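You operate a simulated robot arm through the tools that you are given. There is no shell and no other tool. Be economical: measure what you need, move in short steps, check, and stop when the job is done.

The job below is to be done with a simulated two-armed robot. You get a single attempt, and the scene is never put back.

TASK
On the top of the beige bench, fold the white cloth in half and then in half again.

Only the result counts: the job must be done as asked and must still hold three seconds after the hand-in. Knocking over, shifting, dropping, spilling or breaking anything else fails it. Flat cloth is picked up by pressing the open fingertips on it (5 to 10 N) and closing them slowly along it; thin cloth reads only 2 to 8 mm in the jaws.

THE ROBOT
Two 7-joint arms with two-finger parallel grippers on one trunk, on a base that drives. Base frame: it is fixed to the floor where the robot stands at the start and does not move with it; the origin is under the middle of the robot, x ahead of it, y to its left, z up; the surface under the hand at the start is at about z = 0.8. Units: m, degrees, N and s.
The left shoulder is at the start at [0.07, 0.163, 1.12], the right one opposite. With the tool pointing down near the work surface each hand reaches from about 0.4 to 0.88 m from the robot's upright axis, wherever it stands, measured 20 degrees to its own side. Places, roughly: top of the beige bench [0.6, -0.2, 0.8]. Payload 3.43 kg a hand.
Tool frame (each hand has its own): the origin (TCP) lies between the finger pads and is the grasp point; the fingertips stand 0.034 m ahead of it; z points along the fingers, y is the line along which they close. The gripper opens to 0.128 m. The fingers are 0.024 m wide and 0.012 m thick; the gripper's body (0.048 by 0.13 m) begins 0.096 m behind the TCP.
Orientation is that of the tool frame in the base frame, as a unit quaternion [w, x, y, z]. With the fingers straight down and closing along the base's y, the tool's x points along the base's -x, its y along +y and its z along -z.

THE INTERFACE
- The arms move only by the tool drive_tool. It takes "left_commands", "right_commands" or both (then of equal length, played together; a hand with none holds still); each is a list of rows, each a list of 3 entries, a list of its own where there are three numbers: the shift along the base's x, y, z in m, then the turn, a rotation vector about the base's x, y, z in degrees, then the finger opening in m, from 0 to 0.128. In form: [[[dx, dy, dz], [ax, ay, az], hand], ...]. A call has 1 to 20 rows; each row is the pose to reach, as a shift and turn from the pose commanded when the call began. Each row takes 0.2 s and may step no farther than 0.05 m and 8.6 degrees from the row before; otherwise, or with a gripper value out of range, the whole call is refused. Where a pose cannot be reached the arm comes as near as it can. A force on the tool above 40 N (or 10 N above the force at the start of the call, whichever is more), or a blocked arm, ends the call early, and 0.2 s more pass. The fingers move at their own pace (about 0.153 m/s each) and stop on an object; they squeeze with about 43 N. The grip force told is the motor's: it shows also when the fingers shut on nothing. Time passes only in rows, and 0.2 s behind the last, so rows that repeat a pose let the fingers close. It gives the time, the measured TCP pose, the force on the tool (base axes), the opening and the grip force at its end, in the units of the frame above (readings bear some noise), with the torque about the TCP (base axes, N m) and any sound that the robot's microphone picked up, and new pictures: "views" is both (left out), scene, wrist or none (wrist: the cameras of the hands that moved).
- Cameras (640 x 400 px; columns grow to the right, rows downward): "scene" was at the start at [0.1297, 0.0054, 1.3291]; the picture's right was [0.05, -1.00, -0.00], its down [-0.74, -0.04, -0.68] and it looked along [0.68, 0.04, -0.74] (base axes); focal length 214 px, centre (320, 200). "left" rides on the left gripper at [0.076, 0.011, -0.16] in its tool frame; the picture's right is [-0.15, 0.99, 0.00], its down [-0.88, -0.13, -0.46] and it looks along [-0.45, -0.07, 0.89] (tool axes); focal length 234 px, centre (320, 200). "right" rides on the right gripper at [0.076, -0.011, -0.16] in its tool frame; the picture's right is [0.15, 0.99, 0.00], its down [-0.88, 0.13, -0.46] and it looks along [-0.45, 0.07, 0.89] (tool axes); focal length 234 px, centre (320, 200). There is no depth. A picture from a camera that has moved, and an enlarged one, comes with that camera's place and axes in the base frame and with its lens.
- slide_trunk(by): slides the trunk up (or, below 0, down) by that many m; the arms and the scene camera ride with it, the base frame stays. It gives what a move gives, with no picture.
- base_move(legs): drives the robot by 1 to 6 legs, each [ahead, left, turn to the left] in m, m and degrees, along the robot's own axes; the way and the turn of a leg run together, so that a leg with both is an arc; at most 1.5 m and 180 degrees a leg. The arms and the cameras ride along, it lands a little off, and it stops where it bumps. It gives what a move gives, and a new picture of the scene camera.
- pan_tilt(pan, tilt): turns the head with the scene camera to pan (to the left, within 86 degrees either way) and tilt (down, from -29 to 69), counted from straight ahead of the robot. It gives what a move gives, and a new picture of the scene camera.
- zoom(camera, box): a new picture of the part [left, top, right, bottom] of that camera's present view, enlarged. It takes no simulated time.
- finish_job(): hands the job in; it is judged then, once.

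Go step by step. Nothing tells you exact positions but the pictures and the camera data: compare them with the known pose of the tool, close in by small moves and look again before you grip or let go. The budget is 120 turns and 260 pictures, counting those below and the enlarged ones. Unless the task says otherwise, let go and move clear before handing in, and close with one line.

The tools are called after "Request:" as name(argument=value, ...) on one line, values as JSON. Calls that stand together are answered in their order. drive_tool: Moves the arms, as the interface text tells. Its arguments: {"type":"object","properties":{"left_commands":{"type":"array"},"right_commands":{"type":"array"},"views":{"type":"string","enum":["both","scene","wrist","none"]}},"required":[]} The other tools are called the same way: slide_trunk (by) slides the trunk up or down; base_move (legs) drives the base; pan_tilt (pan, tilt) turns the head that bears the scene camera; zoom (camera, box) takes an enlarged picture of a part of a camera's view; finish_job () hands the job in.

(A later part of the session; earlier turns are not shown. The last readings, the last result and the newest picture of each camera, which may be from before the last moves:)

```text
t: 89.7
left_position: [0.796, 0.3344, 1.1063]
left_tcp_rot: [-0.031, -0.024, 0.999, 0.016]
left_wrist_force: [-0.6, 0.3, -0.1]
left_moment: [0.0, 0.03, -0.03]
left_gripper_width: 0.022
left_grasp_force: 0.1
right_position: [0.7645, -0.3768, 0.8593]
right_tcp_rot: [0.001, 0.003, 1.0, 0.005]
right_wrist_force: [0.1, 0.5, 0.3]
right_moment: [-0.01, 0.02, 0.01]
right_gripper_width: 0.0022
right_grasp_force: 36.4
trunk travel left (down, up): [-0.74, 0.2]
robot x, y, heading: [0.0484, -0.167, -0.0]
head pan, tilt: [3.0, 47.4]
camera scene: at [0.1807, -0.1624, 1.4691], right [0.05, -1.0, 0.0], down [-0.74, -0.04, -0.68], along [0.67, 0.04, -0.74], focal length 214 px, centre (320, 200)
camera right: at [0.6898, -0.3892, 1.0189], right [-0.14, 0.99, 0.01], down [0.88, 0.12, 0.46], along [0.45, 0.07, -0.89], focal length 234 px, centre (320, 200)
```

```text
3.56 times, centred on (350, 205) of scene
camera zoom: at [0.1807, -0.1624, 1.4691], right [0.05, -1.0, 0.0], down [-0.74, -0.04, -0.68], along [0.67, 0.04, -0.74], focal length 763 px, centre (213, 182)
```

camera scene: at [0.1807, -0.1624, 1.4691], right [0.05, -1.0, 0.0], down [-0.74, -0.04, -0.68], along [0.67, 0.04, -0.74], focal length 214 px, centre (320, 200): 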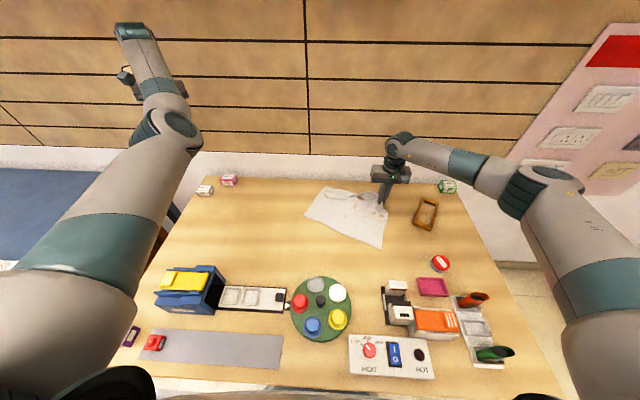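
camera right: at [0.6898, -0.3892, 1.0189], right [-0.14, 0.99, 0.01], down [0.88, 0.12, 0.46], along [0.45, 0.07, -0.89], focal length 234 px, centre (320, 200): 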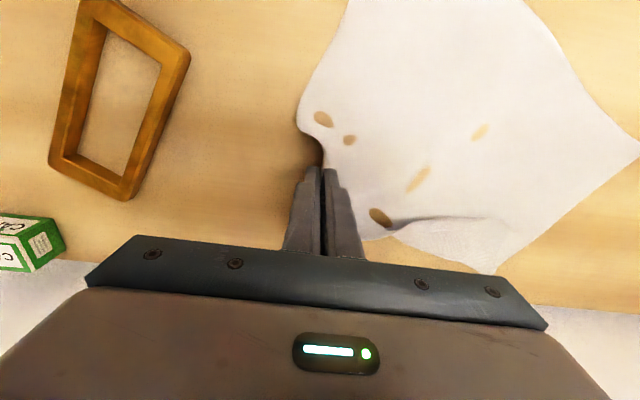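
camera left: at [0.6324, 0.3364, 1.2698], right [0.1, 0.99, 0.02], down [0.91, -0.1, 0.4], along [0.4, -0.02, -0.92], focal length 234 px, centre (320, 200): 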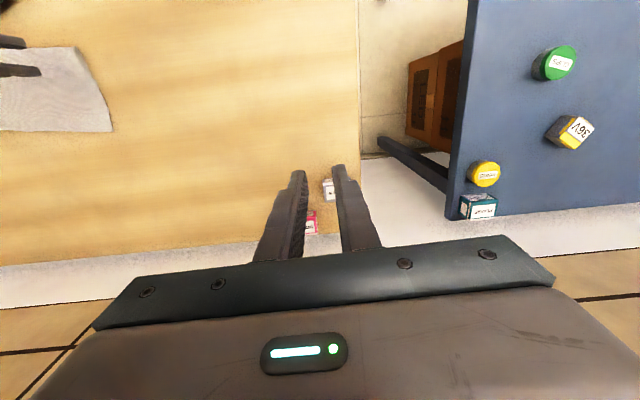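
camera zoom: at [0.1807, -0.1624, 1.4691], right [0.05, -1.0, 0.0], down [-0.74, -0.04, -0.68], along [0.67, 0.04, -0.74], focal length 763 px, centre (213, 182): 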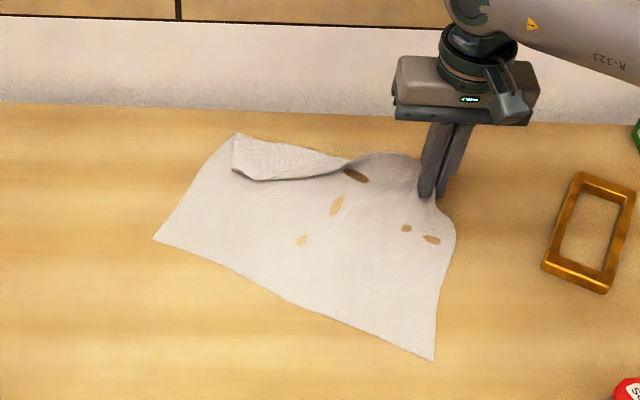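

One step was too long, so I resend it in shorter steps.

Request:
drive_tool(right_commands=[[[0.01, -0.01, -0.01], [0, 0, 0], 0], [[0.015, -0.015, -0.02], [0, 0, 0], 0], [[0.015, -0.015, -0.021], [0, 0, 0], 0.015], [[0.015, -0.015, -0.021], [0, 0, 0], 0.04], [[0.015, -0.015, 0.02], [0, 0, 0], 0.04], [[0.0, -0.015, 0.06], [0, 0, 0], 0.04], [[-0.03, 0.005, 0.08], [0, 0, 0], 0.04], [[-0.06, 0.03, 0.1], [0, 0, 0], 0.04], [[-0.09, 0.06, 0.12], [0, 0, 0], 0.04], [[-0.12, 0.09, 0.13], [0, 0, 0], 0.04]], views="both")

Request:
zoom(camera="scene", box=[260, 150, 440, 260])

```text
t: 91.9
left_position: [0.7961, 0.3353, 1.1075]
left_tcp_rot: [-0.03, -0.024, 0.999, 0.015]
left_wrist_force: [-0.1, 0.3, -0.5]
left_moment: [-0.01, 0.02, -0.01]
left_gripper_width: 0.0221
left_grasp_force: 0.0
right_position: [0.645, -0.2856, 0.9916]
right_tcp_rot: [0.002, 0.002, 1.0, 0.005]
right_wrist_force: [0.8, 0.0, -0.1]
right_moment: [-0.03, -0.03, -0.02]
right_gripper_width: 0.0399
right_grasp_force: 0.0
trunk travel left (down, up): [-0.74, 0.2]
robot x, y, heading: [0.0501, -0.1672, -0.1]
head pan, tilt: [3.0, 47.4]
camera scene: at [0.1798, -0.1618, 1.4691], right [0.05, -1.0, 0.0], down [-0.74, -0.04, -0.68], along [0.68, 0.04, -0.74], focal length 214 px, centre (320, 200)
camera right: at [0.569, -0.2972, 1.1511], right [-0.14, 0.99, 0.01], down [0.88, 0.12, 0.46], along [0.45, 0.07, -0.89], focal length 234 px, centre (320, 200)
```

scene: 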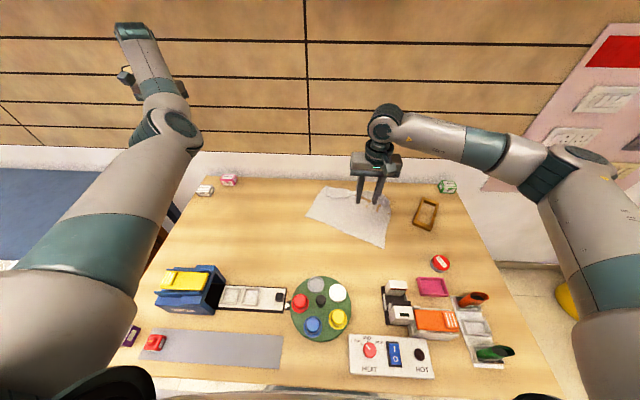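
right: 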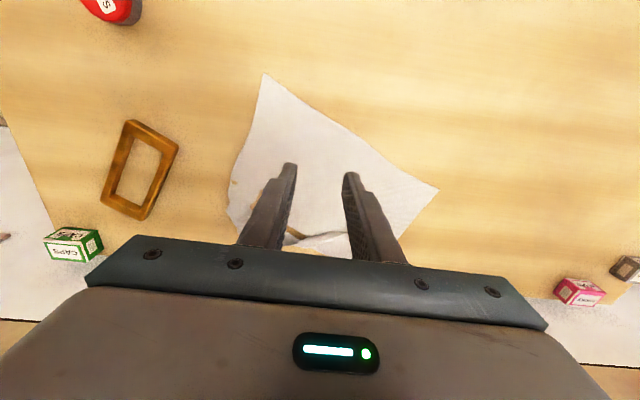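

```text
3.56 times, centred on (350, 205) of scene
camera zoom: at [0.1798, -0.1618, 1.4691], right [0.05, -1.0, 0.0], down [-0.74, -0.04, -0.68], along [0.68, 0.04, -0.74], focal length 763 px, centre (213, 182)
```

zoom: 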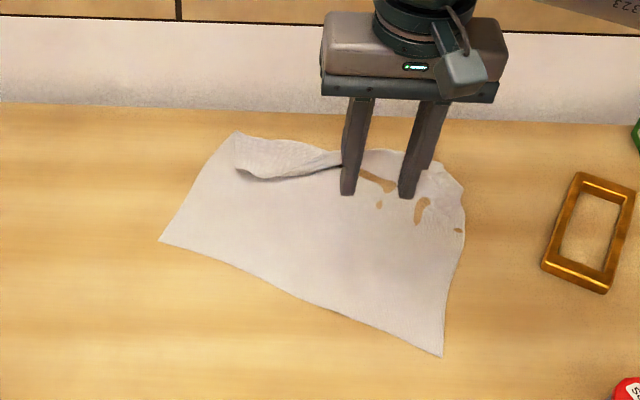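

The cloth is nearly flat, but it sits too far ahead (x≈0.57–0.88) and turned. I'll try pressing the open fingertips on its front part and dragging it toward the robot.

Request:
drive_tool(right_commands=[[[0.01, 0.03, -0.03], [0, 0, 0], 0.06], [[0.02, 0.07, -0.06], [0, 0, 0], 0.06], [[0.03, 0.1, -0.1], [0, 0, 0], 0.06], [[0.035, 0.11, -0.135], [0, 0, 0], 0.06], [[0.035, 0.11, -0.15], [0, 0, 0], 0.06], [[0.035, 0.11, -0.155], [0, 0, 0], 0.06], [[0.035, 0.11, -0.157], [0, 0, 0], 0.06]], views="wrist")

```text
refused: row 2 steps farther than a row can; nothing moved
```

Request:
drive_tool(right_commands=[[[0.01, 0.03, -0.03], [0, 0, 0], 0.06], [[0.02, 0.06, -0.06], [0, 0, 0], 0.06], [[0.03, 0.09, -0.095], [0, 0, 0], 0.06], [[0.035, 0.11, -0.135], [0, 0, 0], 0.06], [[0.035, 0.11, -0.15], [0, 0, 0], 0.06], [[0.035, 0.11, -0.155], [0, 0, 0], 0.06], [[0.035, 0.11, -0.157], [0, 0, 0], 0.06]], views="wrist")

```text
t: 93.5
left_position: [0.7968, 0.3332, 1.1083]
left_tcp_rot: [-0.03, -0.024, 0.999, 0.015]
left_wrist_force: [-0.5, 0.2, 0.3]
left_moment: [0.03, -0.01, -0.01]
left_gripper_width: 0.0221
left_grasp_force: 0.1
right_position: [0.6801, -0.1753, 0.8361]
right_tcp_rot: [0.003, 0.003, 1.0, 0.007]
right_wrist_force: [1.0, -2.0, 7.1]
right_moment: [-0.3, 0.0, 0.05]
right_gripper_width: 0.0605
right_grasp_force: 0.2
trunk travel left (down, up): [-0.74, 0.2]
robot x, y, heading: [0.0514, -0.1701, -0.1]
head pan, tilt: [3.0, 47.4]
camera right: at [0.6045, -0.188, 0.9948], right [-0.14, 0.99, 0.01], down [0.88, 0.12, 0.46], along [0.46, 0.07, -0.89], focal length 234 px, centre (320, 200)
```

right: 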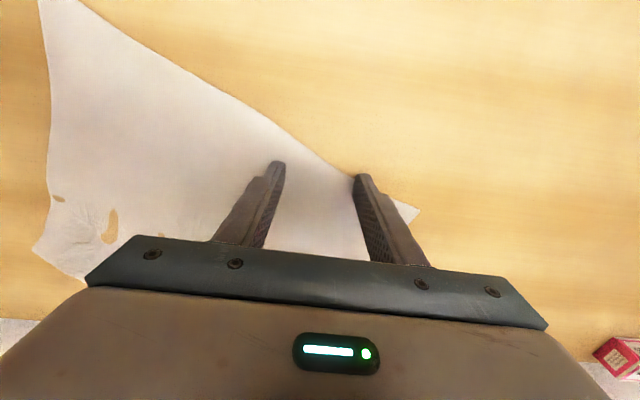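

Request:
drive_tool(right_commands=[[[0, 0, -0.001], [-0.7, 0, 0], 0.06], [[-0.02, 0, -0.001], [-0.7, 0, 0], 0.06], [[-0.04, 0.0, -0.001], [-0.7, 0, 0], 0.06], [[-0.06, 0.005, -0.001], [-0.7, 0, 0], 0.06], [[-0.08, 0.01, -0.001], [-0.7, 0, 0], 0.06], [[-0.1, 0.015, -0.001], [-0.7, 0, 0], 0.06], [[-0.12, 0.02, -0.001], [-0.7, 0, 0], 0.06]], views="both")

```text
t: 95.1
left_position: [0.7956, 0.3344, 1.1105]
left_tcp_rot: [-0.031, -0.023, 0.999, 0.016]
left_wrist_force: [-0.1, -0.5, -0.1]
left_moment: [0.02, -0.01, 0.04]
left_gripper_width: 0.0222
left_grasp_force: 0.0
right_position: [0.5604, -0.1556, 0.8351]
right_tcp_rot: [0.003, 0.003, 1.0, 0.0]
right_wrist_force: [9.5, -2.2, 36.1]
right_moment: [-0.58, -0.1, 0.15]
right_gripper_width: 0.0601
right_grasp_force: 0.5
trunk travel left (down, up): [-0.74, 0.2]
robot x, y, heading: [0.048, -0.167, 0.1]
head pan, tilt: [3.0, 47.4]
camera scene: at [0.1775, -0.1631, 1.4697], right [0.05, -1.0, 0.0], down [-0.73, -0.04, -0.68], along [0.68, 0.04, -0.74], focal length 214 px, centre (320, 200)
camera right: at [0.4835, -0.1662, 0.9942], right [-0.14, 0.99, 0.0], down [0.88, 0.13, 0.46], along [0.46, 0.06, -0.89], focal length 234 px, centre (320, 200)
```

scene: 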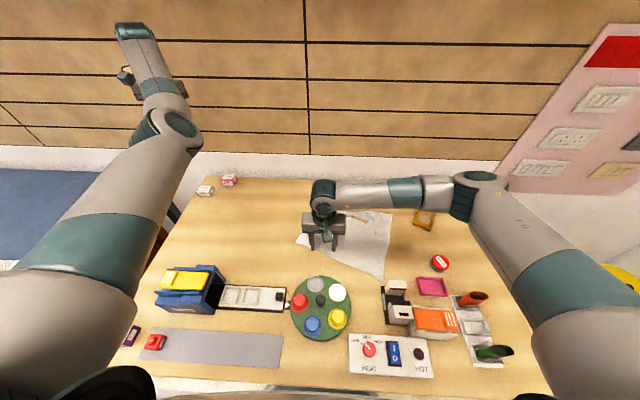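
right: 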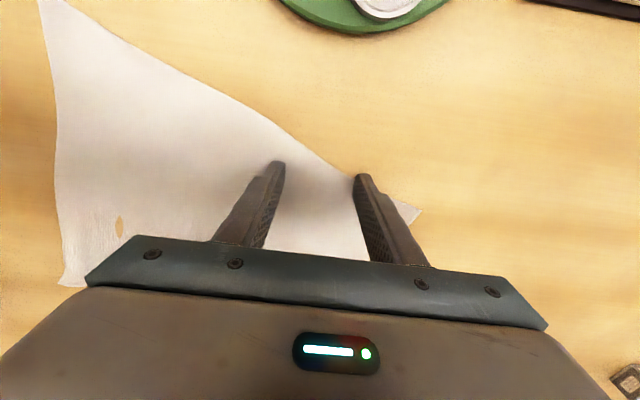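

Dragging works very well: the whole cloth moved about 12 cm toward the robot. I lift the hand clear and look at where it lies.

Request:
drive_tool(right_commands=[[[0, 0, 0.03], [0, 0, 0], 0.06], [[0, -0.03, 0.06], [0, 0, 0], 0.06], [[0.02, -0.07, 0.08], [0, 0, 0], 0.06], [[0.04, -0.11, 0.1], [0, 0, 0], 0.06], [[0.06, -0.15, 0.12], [0, 0, 0], 0.06], [[0.07, -0.19, 0.14], [0, 0, 0], 0.06], [[0.08, -0.23, 0.16], [0, 0, 0], 0.06]], views="scene")

Request:
zoom(camera="scene", box=[260, 190, 440, 310])

```text
t: 96.7
left_position: [0.7954, 0.333, 1.1099]
left_tcp_rot: [-0.03, -0.024, 0.999, 0.016]
left_wrist_force: [0.6, -0.8, 0.2]
left_moment: [0.05, -0.01, -0.01]
left_gripper_width: 0.022
left_grasp_force: 0.1
right_position: [0.6379, -0.3877, 0.9922]
right_tcp_rot: [0.002, 0.002, 1.0, 0.001]
right_wrist_force: [0.2, -0.8, 0.3]
right_moment: [0.04, 0.0, -0.03]
right_gripper_width: 0.0602
right_grasp_force: 0.1
trunk travel left (down, up): [-0.74, 0.2]
robot x, y, heading: [0.0518, -0.1668, 0.2]
head pan, tilt: [3.0, 47.4]
camera scene: at [0.1793, -0.1645, 1.4692], right [0.05, -1.0, 0.0], down [-0.74, -0.04, -0.68], along [0.68, 0.04, -0.74], focal length 214 px, centre (320, 200)
```

scene: 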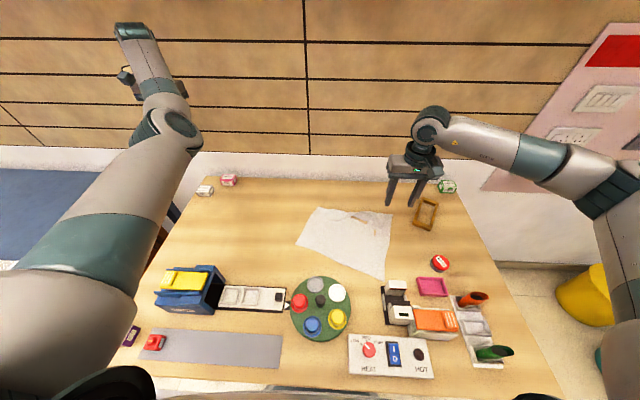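

```text
3.33 times, centred on (350, 250) of scene
camera zoom: at [0.1793, -0.1645, 1.4692], right [0.05, -1.0, 0.0], down [-0.74, -0.04, -0.68], along [0.68, 0.04, -0.74], focal length 715 px, centre (220, 33)
```

zoom: 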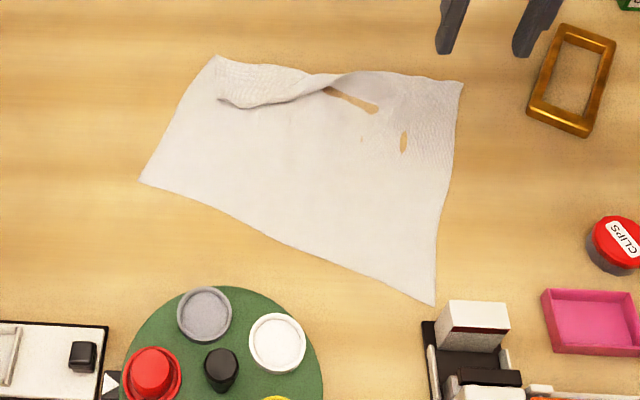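

The cloth is flat except for the far-left flap; near corners are at [0.574, −0.055] and [0.457, −0.349], so it is turned about 22°. I press on the far-right part and drag it forward to square it up.

Request:
drive_tool(right_commands=[[[0.03, 0, -0.035], [0, 0, 0], 0.06], [[0.052, 0, -0.075], [0, 0, 0], 0.06], [[0.052, 0, -0.115], [0, 0, 0], 0.06], [[0.052, 0, -0.145], [0, 0, 0], 0.06], [[0.052, 0, -0.153], [0, 0, 0], 0.06], [[0.052, 0, -0.157], [0, 0, 0], 0.06], [[0.052, 0, -0.157], [0, 0, 0], 0.06]], views="none")

```text
t: 98.3
left_position: [0.7967, 0.3338, 1.1085]
left_tcp_rot: [-0.031, -0.023, 0.999, 0.016]
left_wrist_force: [0.4, 1.2, 0.4]
left_moment: [0.0, 0.01, 0.0]
left_gripper_width: 0.0221
left_grasp_force: 0.1
right_position: [0.6916, -0.3861, 0.8354]
right_tcp_rot: [0.002, 0.003, 1.0, 0.0]
right_wrist_force: [-0.4, 0.5, 0.2]
right_moment: [-0.01, 0.0, -0.01]
right_gripper_width: 0.0603
right_grasp_force: 0.1
trunk travel left (down, up): [-0.74, 0.2]
robot x, y, heading: [0.0526, -0.1684, 0.2]
head pan, tilt: [3.0, 47.4]
```

Request:
drive_tool(right_commands=[[[0, 0, -0.002], [0, 0, 0], 0.06], [[0, 0, -0.003], [0, 0, 0], 0.06], [[0.02, 0, -0.003], [0, 0, 0], 0.06], [[0.04, 0.003, -0.003], [0, 0, 0], 0.06], [[0.06, 0.007, -0.003], [0, 0, 0], 0.06], [[0.08, 0.012, -0.003], [0, 0, 0], 0.06], [[0.09, 0.015, -0.003], [0, 0, 0], 0.06], [[0.09, 0.015, 0.03], [0, 0, 0], 0.06], [[0.07, 0.015, 0.07], [0, 0, 0], 0.06], [[0.05, 0.015, 0.11], [0, 0, 0], 0.06]], views="scene")

Request:
zoom(camera="scene", box=[260, 170, 440, 290])

```text
t: 100.5
left_position: [0.796, 0.3339, 1.1083]
left_tcp_rot: [-0.029, -0.024, 0.999, 0.017]
left_wrist_force: [0.3, 0.0, 0.3]
left_moment: [-0.02, -0.02, 0.02]
left_gripper_width: 0.0219
left_grasp_force: 0.1
right_position: [0.74, -0.3719, 0.9447]
right_tcp_rot: [0.002, 0.003, 1.0, 0.0]
right_wrist_force: [-0.5, -0.4, 0.2]
right_moment: [-0.02, -0.02, 0.0]
right_gripper_width: 0.0598
right_grasp_force: 0.0
trunk travel left (down, up): [-0.74, 0.2]
robot x, y, heading: [0.0498, -0.1694, 0.3]
head pan, tilt: [3.0, 47.4]
camera scene: at [0.1796, -0.1631, 1.4691], right [0.05, -1.0, 0.0], down [-0.74, -0.04, -0.68], along [0.68, 0.04, -0.74], focal length 214 px, centre (320, 200)
```

scene: 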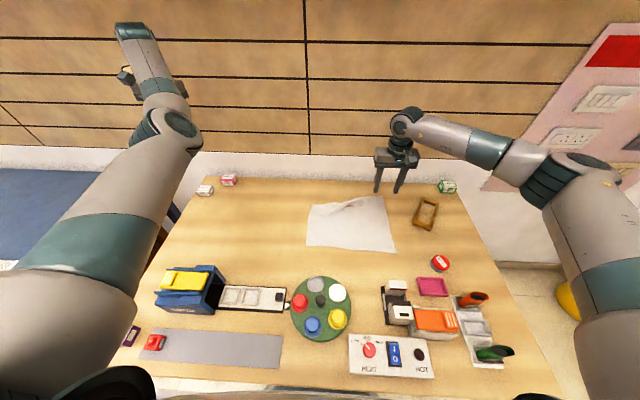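

```text
3.33 times, centred on (350, 230) of scene
camera zoom: at [0.1796, -0.1631, 1.4691], right [0.05, -1.0, 0.0], down [-0.74, -0.04, -0.68], along [0.68, 0.04, -0.74], focal length 715 px, centre (220, 100)
```

zoom: 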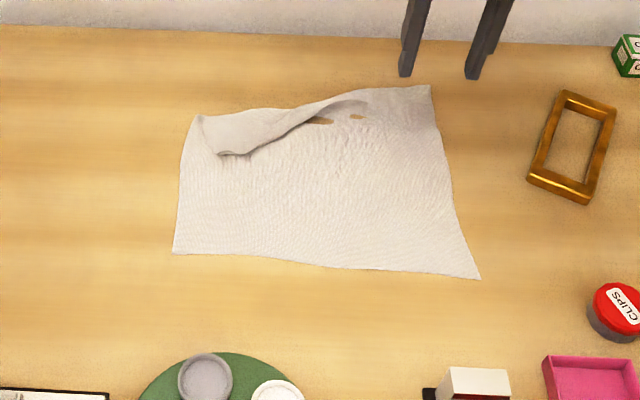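

Squared up nicely: near edge x≈0.565 and the far-right corner at [0.834, −0.397]; the far-left corner lies flipped on top at [0.71, −0.134]. I bring the right hand, yawed 90°, over that flipped corner.

Request:
drive_tool(right_commands=[[[0, 0.01, 0.02], [0, 0, -8], 0.038], [[0, 0.02, 0.02], [0, 0, -16], 0.038], [[0, 0.04, 0.02], [0, 0, -24], 0.038], [[0, 0.06, 0.02], [0, 0, -32], 0.038], [[0, 0.08, 0.02], [0, 0, -40], 0.038], [[0, 0.1, 0.02], [0, 0, -48], 0.038], [[0, 0.12, 0.02], [0, 0, -56], 0.038], [[-0.01, 0.14, 0.02], [0, 0, -64], 0.038], [[-0.01, 0.16, 0.01], [0, 0, -72], 0.038], [[-0.01, 0.19, 0], [0, 0, -80], 0.038], [[-0.01, 0.21, -0.02], [0, 0, -88], 0.038], [[-0.01, 0.225, -0.04], [0, 0, -90], 0.038]], views="wrist")

Request:
zoom(camera="right", box=[160, 20, 480, 220])

```text
t: 103.1
left_position: [0.7973, 0.3347, 1.1084]
left_tcp_rot: [-0.031, -0.024, 0.999, 0.015]
left_wrist_force: [-0.1, -0.3, -0.5]
left_moment: [0.01, 0.02, 0.04]
left_gripper_width: 0.022
left_grasp_force: 0.0
right_position: [0.7312, -0.1461, 0.9064]
right_tcp_rot: [0.001, 0.71, 0.705, -0.002]
right_wrist_force: [0.4, 0.0, -0.3]
right_moment: [-0.02, 0.0, 0.04]
right_gripper_width: 0.038
right_grasp_force: 0.1
trunk travel left (down, up): [-0.74, 0.2]
robot x, y, heading: [0.0511, -0.1687, 0.1]
head pan, tilt: [3.0, 47.4]
camera right: at [0.7218, -0.0684, 1.0647], right [0.99, 0.14, 0.0], down [0.12, -0.88, 0.46], along [0.06, -0.45, -0.89], focal length 234 px, centre (320, 200)
```

right: 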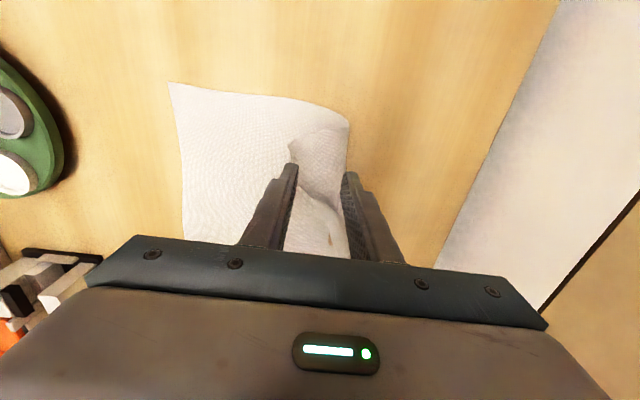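

```text
2.00 times, centred on (320, 120) of right
camera zoom: at [0.7218, -0.0684, 1.0647], right [0.99, 0.14, 0.0], down [0.12, -0.88, 0.46], along [0.06, -0.45, -0.89], focal length 468 px, centre (320, 360)
```

zoom: 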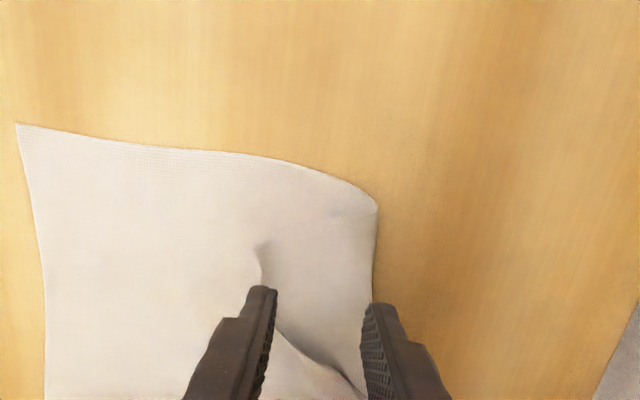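

Request:
drive_tool(right_commands=[[[-0.008, -0.002, -0.03], [0, 0, 0], 0.038], [[-0.008, -0.002, -0.055], [0, 0, 0], 0.038], [[-0.008, -0.002, -0.066], [0, 0, 0], 0.038], [[-0.008, -0.002, -0.07], [0, 0, 0], 0.038], [[-0.008, -0.002, -0.072], [0, 0, 0], 0.038], [[-0.008, -0.002, -0.072], [0, 0, 0], 0.038]], views="none")

Request:
zoom(camera="right", box=[200, 60, 440, 210])

```text
t: 104.5
left_position: [0.7952, 0.3342, 1.1091]
left_tcp_rot: [-0.029, -0.024, 0.999, 0.016]
left_wrist_force: [-0.4, -0.2, 0.7]
left_moment: [-0.02, -0.03, -0.03]
left_gripper_width: 0.0218
left_grasp_force: 0.1
right_position: [0.7237, -0.1488, 0.835]
right_tcp_rot: [0.001, 0.709, 0.705, 0.0]
right_wrist_force: [-0.5, -2.1, 13.0]
right_moment: [-0.02, 0.17, 0.01]
right_gripper_width: 0.0374
right_grasp_force: 0.1
trunk travel left (down, up): [-0.74, 0.2]
robot x, y, heading: [0.0482, -0.1696, -0.0]
head pan, tilt: [3.0, 47.4]
```

```text
2.67 times, centred on (320, 135) of right
camera zoom: at [0.7132, -0.0719, 0.9951], right [0.99, 0.14, 0.0], down [0.12, -0.88, 0.46], along [0.07, -0.45, -0.89], focal length 624 px, centre (320, 373)
```

zoom: 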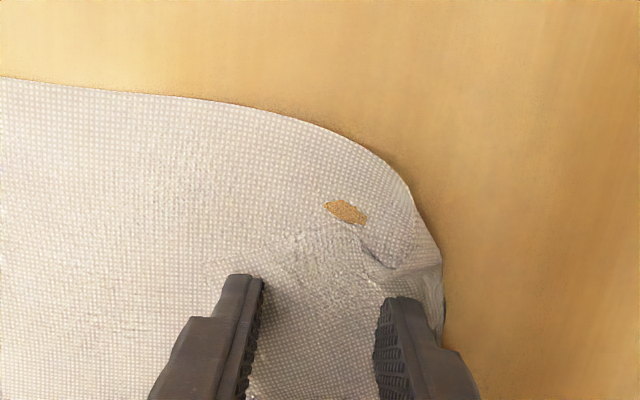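

Request:
drive_tool(right_commands=[[[0, 0, 0], [0, 0.4, 0], 0.038], [[0, 0, 0], [0, 0.4, 0], 0.035], [[0, 0, 0], [0, 0.4, 0], 0.032], [[0, 0, 0], [0, 0.4, 0], 0.029], [[0, 0, 0], [0, 0.4, 0], 0.026], [[0, 0, 0], [0, 0.4, 0], 0.023], [[0, 0, 0], [0, 0.4, 0], 0.02], [[0, 0, 0], [0, 0.4, 0], 0.016], [[0, 0, 0], [0, 0.4, 0], 0.012]], views="none")

Request:
zoom(camera="right", box=[200, 60, 440, 210])

```text
t: 106.5
left_position: [0.7945, 0.3345, 1.1095]
left_tcp_rot: [-0.03, -0.025, 0.999, 0.015]
left_wrist_force: [0.0, -0.3, 0.1]
left_moment: [0.0, 0.03, 0.04]
left_gripper_width: 0.022
left_grasp_force: 0.0
right_position: [0.722, -0.1469, 0.8361]
right_tcp_rot: [-0.001, 0.709, 0.705, -0.003]
right_wrist_force: [0.5, -0.3, 20.8]
right_moment: [0.09, -0.05, -0.01]
right_gripper_width: 0.0105
right_grasp_force: 0.0
trunk travel left (down, up): [-0.74, 0.2]
robot x, y, heading: [0.0504, -0.171, 0.3]
head pan, tilt: [3.0, 47.4]
```

```text
2.67 times, centred on (320, 135) of right
camera zoom: at [0.7133, -0.0715, 0.995], right [0.99, 0.14, -0.01], down [0.13, -0.88, 0.46], along [0.06, -0.45, -0.89], focal length 624 px, centre (320, 373)
```

zoom: 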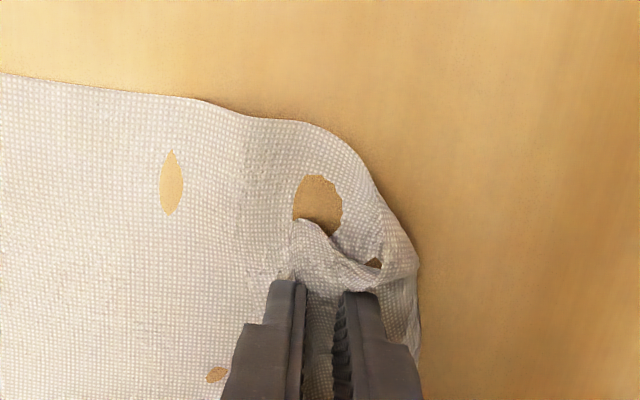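

Request:
drive_tool(right_commands=[[[0, 0, 0], [0, 0, 0], 0.008], [[0, 0, 0], [0, 0, 0], 0.004], [[0, 0, 0], [0, 0, 0], 0], [[0, 0, 0], [0, 0, 0], 0], [[0, 0, 0.02], [0, 0, 0], 0], [[-0.01, 0, 0.04], [0, 0, 0], 0], [[-0.02, 0.0, 0.06], [0, 0, 0], 0]], views="wrist")

Request:
zoom(camera="scene", box=[260, 170, 440, 290])

```text
t: 108.1
left_position: [0.7968, 0.3342, 1.1078]
left_tcp_rot: [-0.031, -0.024, 0.999, 0.016]
left_wrist_force: [1.3, -0.4, 0.3]
left_moment: [0.01, 0.01, -0.01]
left_gripper_width: 0.0219
left_grasp_force: 0.0
right_position: [0.7036, -0.148, 0.8945]
right_tcp_rot: [-0.002, 0.709, 0.705, -0.004]
right_wrist_force: [-0.3, -0.8, 0.0]
right_moment: [0.01, -0.01, 0.02]
right_gripper_width: 0.0
right_grasp_force: 32.7
trunk travel left (down, up): [-0.74, 0.2]
robot x, y, heading: [0.0518, -0.1672, -0.0]
head pan, tilt: [3.0, 47.4]
camera right: at [0.695, -0.0717, 1.0537], right [0.99, 0.14, -0.01], down [0.13, -0.88, 0.46], along [0.06, -0.45, -0.89], focal length 234 px, centre (320, 200)
```

right: 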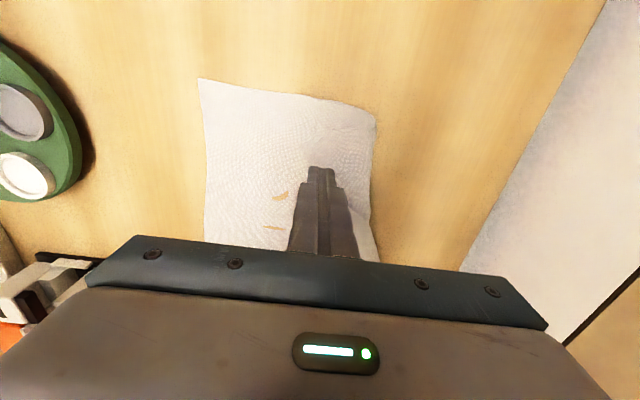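

```text
3.33 times, centred on (350, 230) of scene
camera zoom: at [0.1802, -0.163, 1.469], right [0.05, -1.0, 0.0], down [-0.74, -0.04, -0.68], along [0.68, 0.04, -0.74], focal length 715 px, centre (220, 100)
```

zoom: 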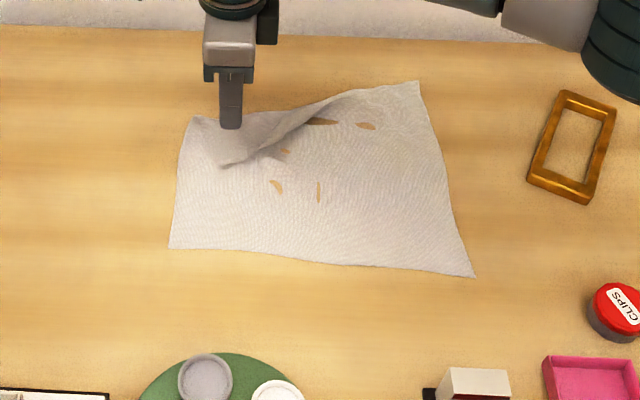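

Missed. I check where the flap's edge lies now.

Request:
zoom(camera="right", box=[180, 60, 420, 210])

```text
2.67 times, centred on (300, 135) of right
camera zoom: at [0.695, -0.0717, 1.0537], right [0.99, 0.14, -0.01], down [0.13, -0.88, 0.46], along [0.06, -0.45, -0.89], focal length 624 px, centre (373, 373)
```

zoom: 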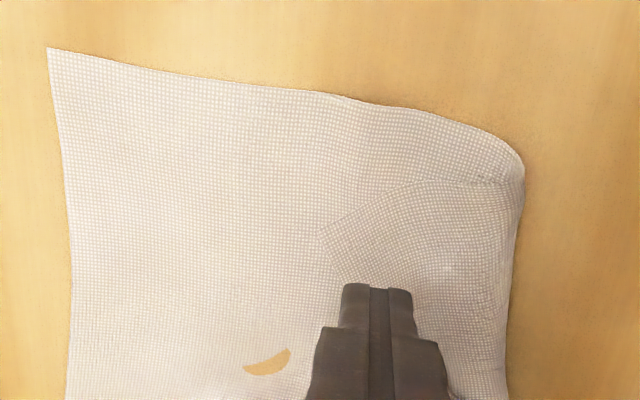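

The flap's free edge is at x≈0.686, further back than I had straddled it. I retry with the outer finger just beyond it and a wider opening.

Request:
drive_tool(right_commands=[[[0.002, -0.003, 0], [0, 0, 0], 0.02], [[0.003, -0.003, 0], [0, 0, 0], 0.046], [[0.003, -0.003, -0.03], [0, 0, 0], 0.046], [[0.003, -0.003, -0.05], [0, 0, 0], 0.046], [[0.003, -0.003, -0.057], [0, 0, 0], 0.046], [[0.003, -0.003, -0.06], [0, 0, 0], 0.046], [[0.003, -0.003, -0.061], [0, 0, 0], 0.046]], views="none")

Request:
zoom(camera="right", box=[200, 60, 440, 210])

```text
t: 109.7
left_position: [0.7953, 0.3334, 1.1103]
left_tcp_rot: [-0.031, -0.023, 0.999, 0.016]
left_wrist_force: [0.7, 0.2, 0.4]
left_moment: [0.02, 0.02, -0.03]
left_gripper_width: 0.0222
left_grasp_force: 0.1
right_position: [0.7061, -0.1513, 0.8355]
right_tcp_rot: [0.0, 0.709, 0.705, -0.004]
right_wrist_force: [0.5, -2.2, 13.8]
right_moment: [0.0, -0.3, -0.08]
right_gripper_width: 0.0458
right_grasp_force: 0.0
trunk travel left (down, up): [-0.74, 0.2]
robot x, y, heading: [0.05, -0.1702, 0.2]
head pan, tilt: [3.0, 47.4]
```

```text
2.67 times, centred on (320, 135) of right
camera zoom: at [0.6982, -0.0748, 0.9951], right [0.99, 0.14, -0.01], down [0.13, -0.88, 0.46], along [0.06, -0.45, -0.89], focal length 624 px, centre (320, 373)
```

zoom: 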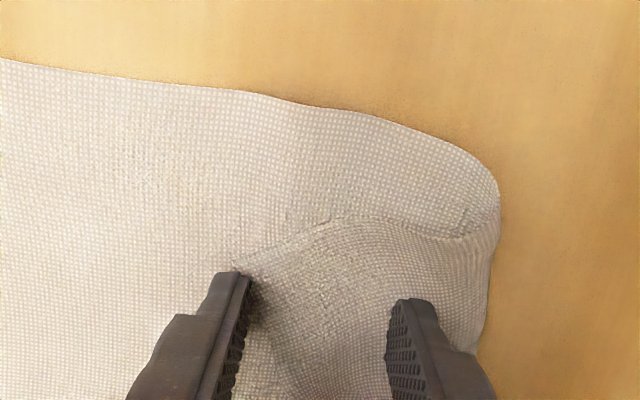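

Positioned right at the corner. I level slightly toward the outer finger and close slowly.

Request:
drive_tool(right_commands=[[[0, 0, -0.001], [0, -0.4, 0], 0.046], [[0, 0, -0.001], [0, -0.4, 0], 0.042], [[0, 0, -0.001], [0, -0.4, 0], 0.038], [[0, 0, -0.001], [0, -0.4, 0], 0.034], [[0, 0, -0.001], [0, -0.4, 0], 0.03], [[0, 0, -0.001], [0, -0.4, 0], 0.026], [[0, 0, -0.001], [0, -0.4, 0], 0.022], [[0, 0, -0.001], [0, -0.4, 0], 0.018], [[0, 0, -0.001], [0, -0.4, 0], 0.014], [[0, 0, -0.001], [0, -0.4, 0], 0.01], [[0, 0, -0.001], [0, -0.4, 0], 0.006], [[0, 0, -0.001], [0, -0.4, 0], 0.002], [[0, 0, -0.001], [0, -0.4, 0], 0.0], [[0, 0, -0.001], [0, -0.4, 0], 0.0]], views="none")

Request:
zoom(camera="right", box=[200, 60, 440, 210])

```text
t: 112.7
left_position: [0.7931, 0.3343, 1.1102]
left_tcp_rot: [-0.029, -0.024, 0.999, 0.016]
left_wrist_force: [-0.2, 0.0, 0.3]
left_moment: [0.01, -0.01, -0.01]
left_gripper_width: 0.0223
left_grasp_force: 0.1
right_position: [0.7057, -0.1509, 0.8353]
right_tcp_rot: [0.003, 0.708, 0.706, 0.0]
right_wrist_force: [0.1, -1.2, 33.0]
right_moment: [0.13, -0.03, 0.02]
right_gripper_width: 0.0021
right_grasp_force: 37.2
trunk travel left (down, up): [-0.74, 0.2]
robot x, y, heading: [0.0493, -0.1697, 0.1]
head pan, tilt: [3.0, 47.4]
```

```text
2.67 times, centred on (320, 135) of right
camera zoom: at [0.695, -0.0746, 0.9947], right [0.99, 0.14, 0.0], down [0.12, -0.88, 0.46], along [0.07, -0.45, -0.89], focal length 624 px, centre (320, 373)
```

zoom: 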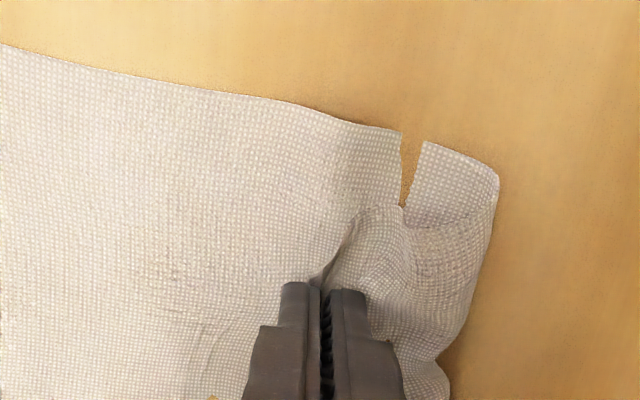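

It holds something (2.1 mm). I lift and look at what came with it.

Request:
drive_tool(right_commands=[[[0, 0, 0.02], [0, 0, 0], 0], [[-0.01, 0, 0.04], [0, 0, 0], 0], [[-0.03, 0, 0.06], [0, 0, 0], 0], [[-0.05, 0, 0.075], [0, 0, 0], 0], [[-0.05, 0, 0.075], [0, 0, 0], 0]], views="wrist")

Request:
zoom(camera="scene", box=[260, 170, 440, 290])

```text
t: 113.9
left_position: [0.7968, 0.3348, 1.1071]
left_tcp_rot: [-0.031, -0.023, 0.999, 0.016]
left_wrist_force: [-0.6, 0.5, 0.4]
left_moment: [0.02, 0.0, 0.01]
left_gripper_width: 0.022
left_grasp_force: 0.0
right_position: [0.6572, -0.151, 0.9069]
right_tcp_rot: [0.001, 0.709, 0.705, -0.003]
right_wrist_force: [-0.4, 0.5, 0.0]
right_moment: [0.01, 0.02, 0.01]
right_gripper_width: 0.002
right_grasp_force: 36.1
trunk travel left (down, up): [-0.74, 0.2]
robot x, y, heading: [0.049, -0.1662, -0.1]
head pan, tilt: [3.0, 47.4]
camera right: at [0.6468, -0.0748, 1.0665], right [0.99, 0.14, 0.0], down [0.13, -0.88, 0.46], along [0.06, -0.45, -0.89], focal length 234 px, centre (320, 200)
```

right: 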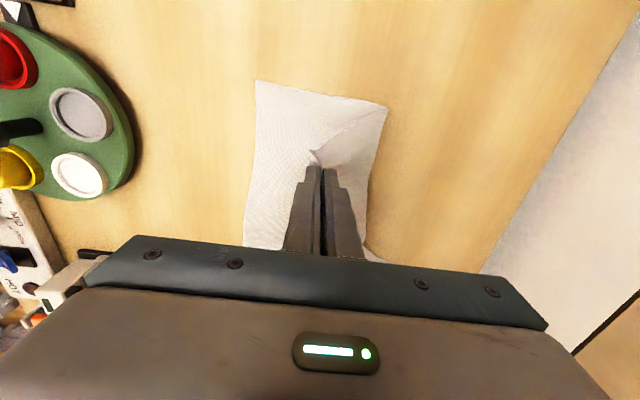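

```text
3.33 times, centred on (350, 230) of scene
camera zoom: at [0.1801, -0.1629, 1.4691], right [0.05, -1.0, 0.0], down [-0.74, -0.04, -0.68], along [0.68, 0.04, -0.74], focal length 715 px, centre (220, 100)
```

zoom: 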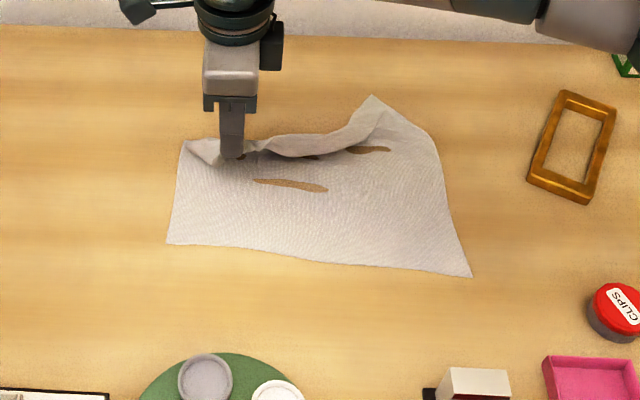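

It carries just the flap, and the fold follows. Now I bring this corner over to the near-left corner at about [0.59, −0.09] and lower it.

Request:
drive_tool(right_commands=[[[-0.02, 0.018, 0], [0, 0, 0], 0], [[-0.045, 0.036, -0.01], [0, 0, 0], 0], [[-0.062, 0.052, -0.03], [0, 0, 0], 0], [[-0.067, 0.056, -0.05], [0, 0, 0], 0], [[-0.067, 0.056, -0.062], [0, 0, 0], 0], [[-0.067, 0.056, -0.062], [0, 0, 0], 0]], views="wrist")

Request:
zoom(camera="scene", box=[260, 170, 440, 290])

```text
t: 115.3
left_position: [0.7975, 0.3345, 1.108]
left_tcp_rot: [-0.03, -0.024, 0.999, 0.016]
left_wrist_force: [-0.5, -0.4, 0.8]
left_moment: [-0.01, 0.0, -0.02]
left_gripper_width: 0.0219
left_grasp_force: 0.1
right_position: [0.5901, -0.0943, 0.8457]
right_tcp_rot: [0.002, 0.708, 0.706, -0.002]
right_wrist_force: [-0.6, -0.1, 0.2]
right_moment: [-0.01, 0.0, 0.04]
right_gripper_width: 0.0019
right_grasp_force: 36.5
trunk travel left (down, up): [-0.74, 0.2]
robot x, y, heading: [0.0498, -0.1712, 0.3]
head pan, tilt: [3.0, 47.4]
camera right: at [0.5801, -0.0186, 1.0044], right [0.99, 0.14, 0.0], down [0.13, -0.88, 0.46], along [0.06, -0.45, -0.89], focal length 234 px, centre (320, 200)
```

right: 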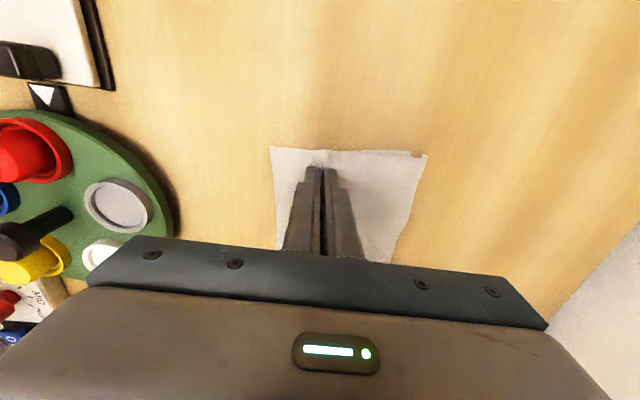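

```text
3.33 times, centred on (350, 230) of scene
camera zoom: at [0.18, -0.1629, 1.4691], right [0.05, -1.0, 0.0], down [-0.74, -0.04, -0.68], along [0.68, 0.04, -0.74], focal length 715 px, centre (220, 100)
```

zoom: 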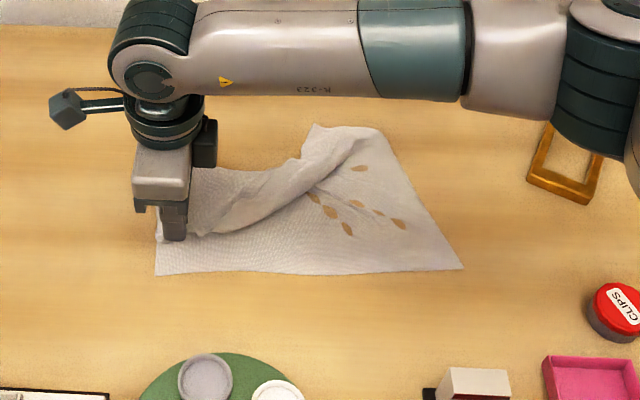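

The lower layer shifted slightly, with its near-left corner now at [0.547, −0.073]. I pull about 2.5 cm further back, lower and release.

Request:
drive_tool(right_commands=[[[-0.015, 0.005, 0], [0, 0, 0], 0], [[-0.028, 0.01, -0.004], [0, 0, 0], 0], [[-0.028, 0.01, -0.008], [0, 0, 0], 0], [[-0.028, 0.01, -0.008], [0, 0, 0], 0.01], [[-0.028, 0.01, -0.008], [0, 0, 0], 0.02], [[-0.028, 0.01, 0.015], [0, 0, 0], 0.02], [[-0.028, 0.01, 0.05], [0, 0, 0], 0.02], [[0.0, -0.02, 0.08], [0, 0, 0], 0.02], [[0.03, -0.05, 0.1], [0, 0, 0], 0.02], [[0.06, -0.08, 0.12], [0, 0, 0], 0.02], [[0.09, -0.11, 0.13], [0, 0, 0], 0.02], [[0.12, -0.14, 0.13], [0, 0, 0], 0.02]], views="scene")

Request:
zoom(camera="scene", box=[260, 170, 440, 290])

```text
refused: row 8 steps farther than a row can; nothing moved
```

```text
3.33 times, centred on (350, 230) of scene
camera zoom: at [0.18, -0.1629, 1.4691], right [0.05, -1.0, 0.0], down [-0.74, -0.04, -0.68], along [0.68, 0.04, -0.74], focal length 715 px, centre (220, 100)
```

zoom: 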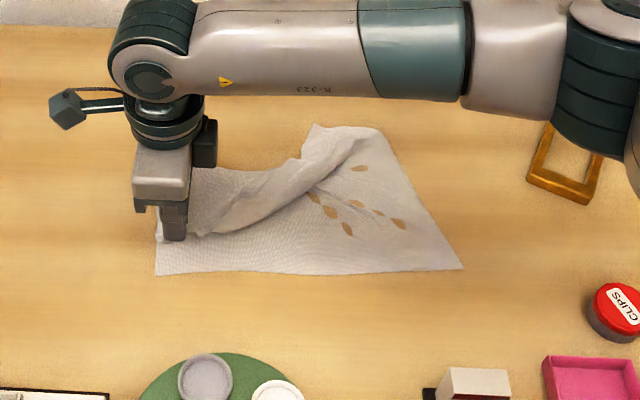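

Request:
drive_tool(right_commands=[[[-0.015, 0.005, 0], [0, 0, 0], 0], [[-0.028, 0.01, -0.004], [0, 0, 0], 0], [[-0.028, 0.01, -0.008], [0, 0, 0], 0], [[-0.028, 0.01, -0.008], [0, 0, 0], 0.01], [[-0.028, 0.01, -0.008], [0, 0, 0], 0.02], [[-0.028, 0.01, 0.015], [0, 0, 0], 0.02], [[-0.028, 0.01, 0.05], [0, 0, 0], 0.02], [[-0.01, -0.01, 0.08], [0, 0, 0], 0.02], [[0.02, -0.03, 0.1], [0, 0, 0], 0.02], [[0.05, -0.06, 0.12], [0, 0, 0], 0.02], [[0.08, -0.09, 0.13], [0, 0, 0], 0.02], [[0.11, -0.12, 0.13], [0, 0, 0], 0.02]], views="scene")

Request:
zoom(camera="scene", box=[260, 170, 440, 290])

```text
t: 117.9
left_position: [0.7969, 0.334, 1.1087]
left_tcp_rot: [-0.031, -0.024, 0.999, 0.015]
left_wrist_force: [0.6, 0.2, 0.7]
left_moment: [0.0, 0.01, 0.02]
left_gripper_width: 0.0219
left_grasp_force: 0.1
right_position: [0.7007, -0.2174, 0.9757]
right_tcp_rot: [0.001, 0.709, 0.705, -0.001]
right_wrist_force: [-0.1, -0.2, -0.4]
right_moment: [0.03, 0.01, 0.0]
right_gripper_width: 0.0199
right_grasp_force: 0.1
trunk travel left (down, up): [-0.74, 0.2]
robot x, y, heading: [0.0486, -0.1688, 0.1]
head pan, tilt: [3.0, 47.4]
camera scene: at [0.1808, -0.1639, 1.4691], right [0.05, -1.0, 0.0], down [-0.74, -0.04, -0.68], along [0.67, 0.04, -0.74], focal length 214 px, centre (320, 200)
```

scene: 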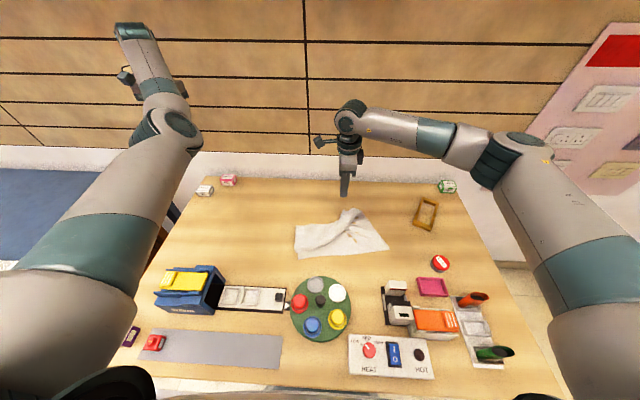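

```text
3.33 times, centred on (350, 230) of scene
camera zoom: at [0.1808, -0.1639, 1.4691], right [0.05, -1.0, 0.0], down [-0.74, -0.04, -0.68], along [0.67, 0.04, -0.74], focal length 715 px, centre (220, 100)
```

zoom: 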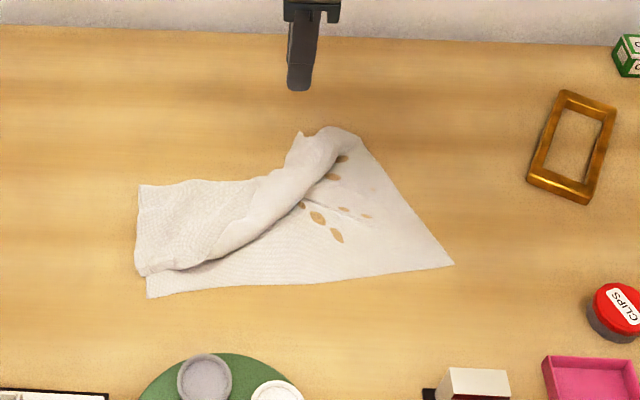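

The left half is folded well. Now I look for the far-right corner with the wrist camera.

Request:
zoom(camera="right", box=[120, 0, 520, 250])

Request:
zoom(camera="scene", box=[320, 195, 380, 235])

```text
1.60 times, centred on (320, 125) of right
camera zoom: at [0.6912, -0.141, 1.1346], right [0.99, 0.14, 0.0], down [0.13, -0.88, 0.46], along [0.06, -0.45, -0.89], focal length 375 px, centre (320, 320)
```

zoom: 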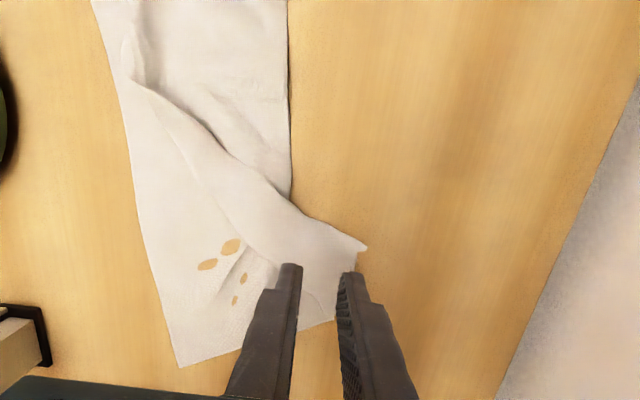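

```text
10.00 times, centred on (350, 215) of scene
camera zoom: at [0.1808, -0.1639, 1.4691], right [0.05, -1.0, 0.0], down [-0.74, -0.04, -0.68], along [0.67, 0.04, -0.74], focal length 2145 px, centre (20, 50)
```

zoom: 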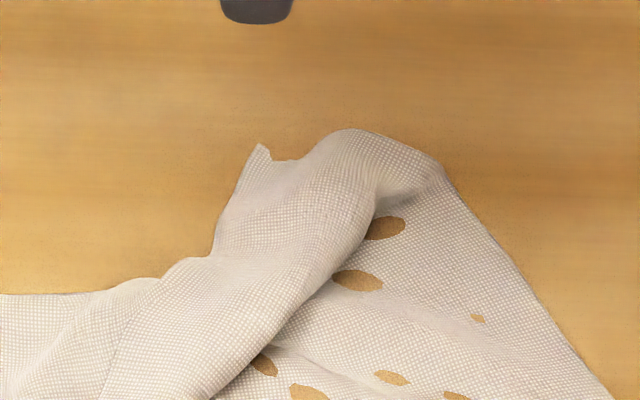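

Request:
drive_tool(right_commands=[[[0.01, 0.03, -0.01], [0, 0, 0], 0.04], [[0.02, 0.06, -0.02], [0, 0, 0], 0.04], [[0.02, 0.09, -0.03], [0, 0, 0], 0.04]], views="none")

Request:
zoom(camera="right", box=[200, 90, 440, 240])

```text
t: 118.7
left_position: [0.7962, 0.3353, 1.108]
left_tcp_rot: [-0.031, -0.025, 0.999, 0.015]
left_wrist_force: [0.6, -0.7, 0.4]
left_moment: [-0.01, 0.02, 0.02]
left_gripper_width: 0.022
left_grasp_force: 0.1
right_position: [0.7186, -0.1241, 0.9466]
right_tcp_rot: [0.002, 0.709, 0.705, -0.002]
right_wrist_force: [-0.8, 0.0, 0.1]
right_moment: [-0.03, 0.01, 0.01]
right_gripper_width: 0.04
right_grasp_force: 0.0
trunk travel left (down, up): [-0.74, 0.2]
robot x, y, heading: [0.0517, -0.1672, -0.1]
head pan, tilt: [3.0, 47.4]
```

```text
2.67 times, centred on (320, 165) of right
camera zoom: at [0.7104, -0.0478, 1.1055], right [0.99, 0.14, 0.0], down [0.13, -0.88, 0.46], along [0.06, -0.45, -0.89], focal length 624 px, centre (320, 293)
```

zoom: 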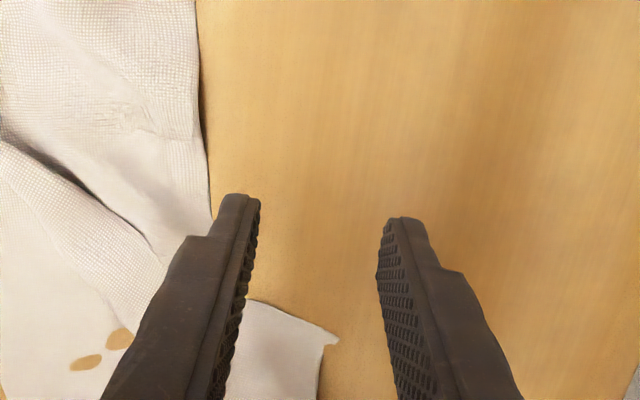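

Request:
drive_tool(right_commands=[[[0, -0.045, 0.01], [0, 0, 0], 0.04], [[0, -0.09, 0.02], [0, 0, 0], 0.04], [[0, -0.13, 0.02], [0, 0, 0], 0.04], [[0, -0.17, 0.0], [0, 0, 0], 0.04]], views="none")

Request:
zoom(camera="right", box=[160, 0, 440, 180])

```text
t: 119.7
left_position: [0.797, 0.332, 1.1089]
left_tcp_rot: [-0.03, -0.025, 0.999, 0.016]
left_wrist_force: [0.1, -0.6, -0.9]
left_moment: [0.05, 0.01, 0.02]
left_gripper_width: 0.0221
left_grasp_force: 0.1
right_position: [0.7198, -0.2972, 0.9457]
right_tcp_rot: [-0.001, 0.708, 0.706, -0.001]
right_wrist_force: [-0.3, -0.4, -0.4]
right_moment: [0.03, -0.04, -0.01]
right_gripper_width: 0.04
right_grasp_force: 0.0
trunk travel left (down, up): [-0.74, 0.2]
robot x, y, heading: [0.0524, -0.1705, 0.2]
head pan, tilt: [3.0, 47.4]
```

```text
2.22 times, centred on (300, 90) of right
camera zoom: at [0.7102, -0.2213, 1.1053], right [0.99, 0.14, 0.0], down [0.13, -0.88, 0.46], along [0.06, -0.45, -0.89], focal length 520 px, centre (364, 444)
```

zoom: 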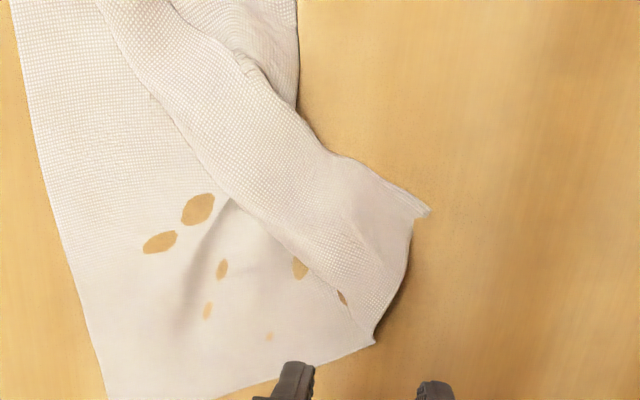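

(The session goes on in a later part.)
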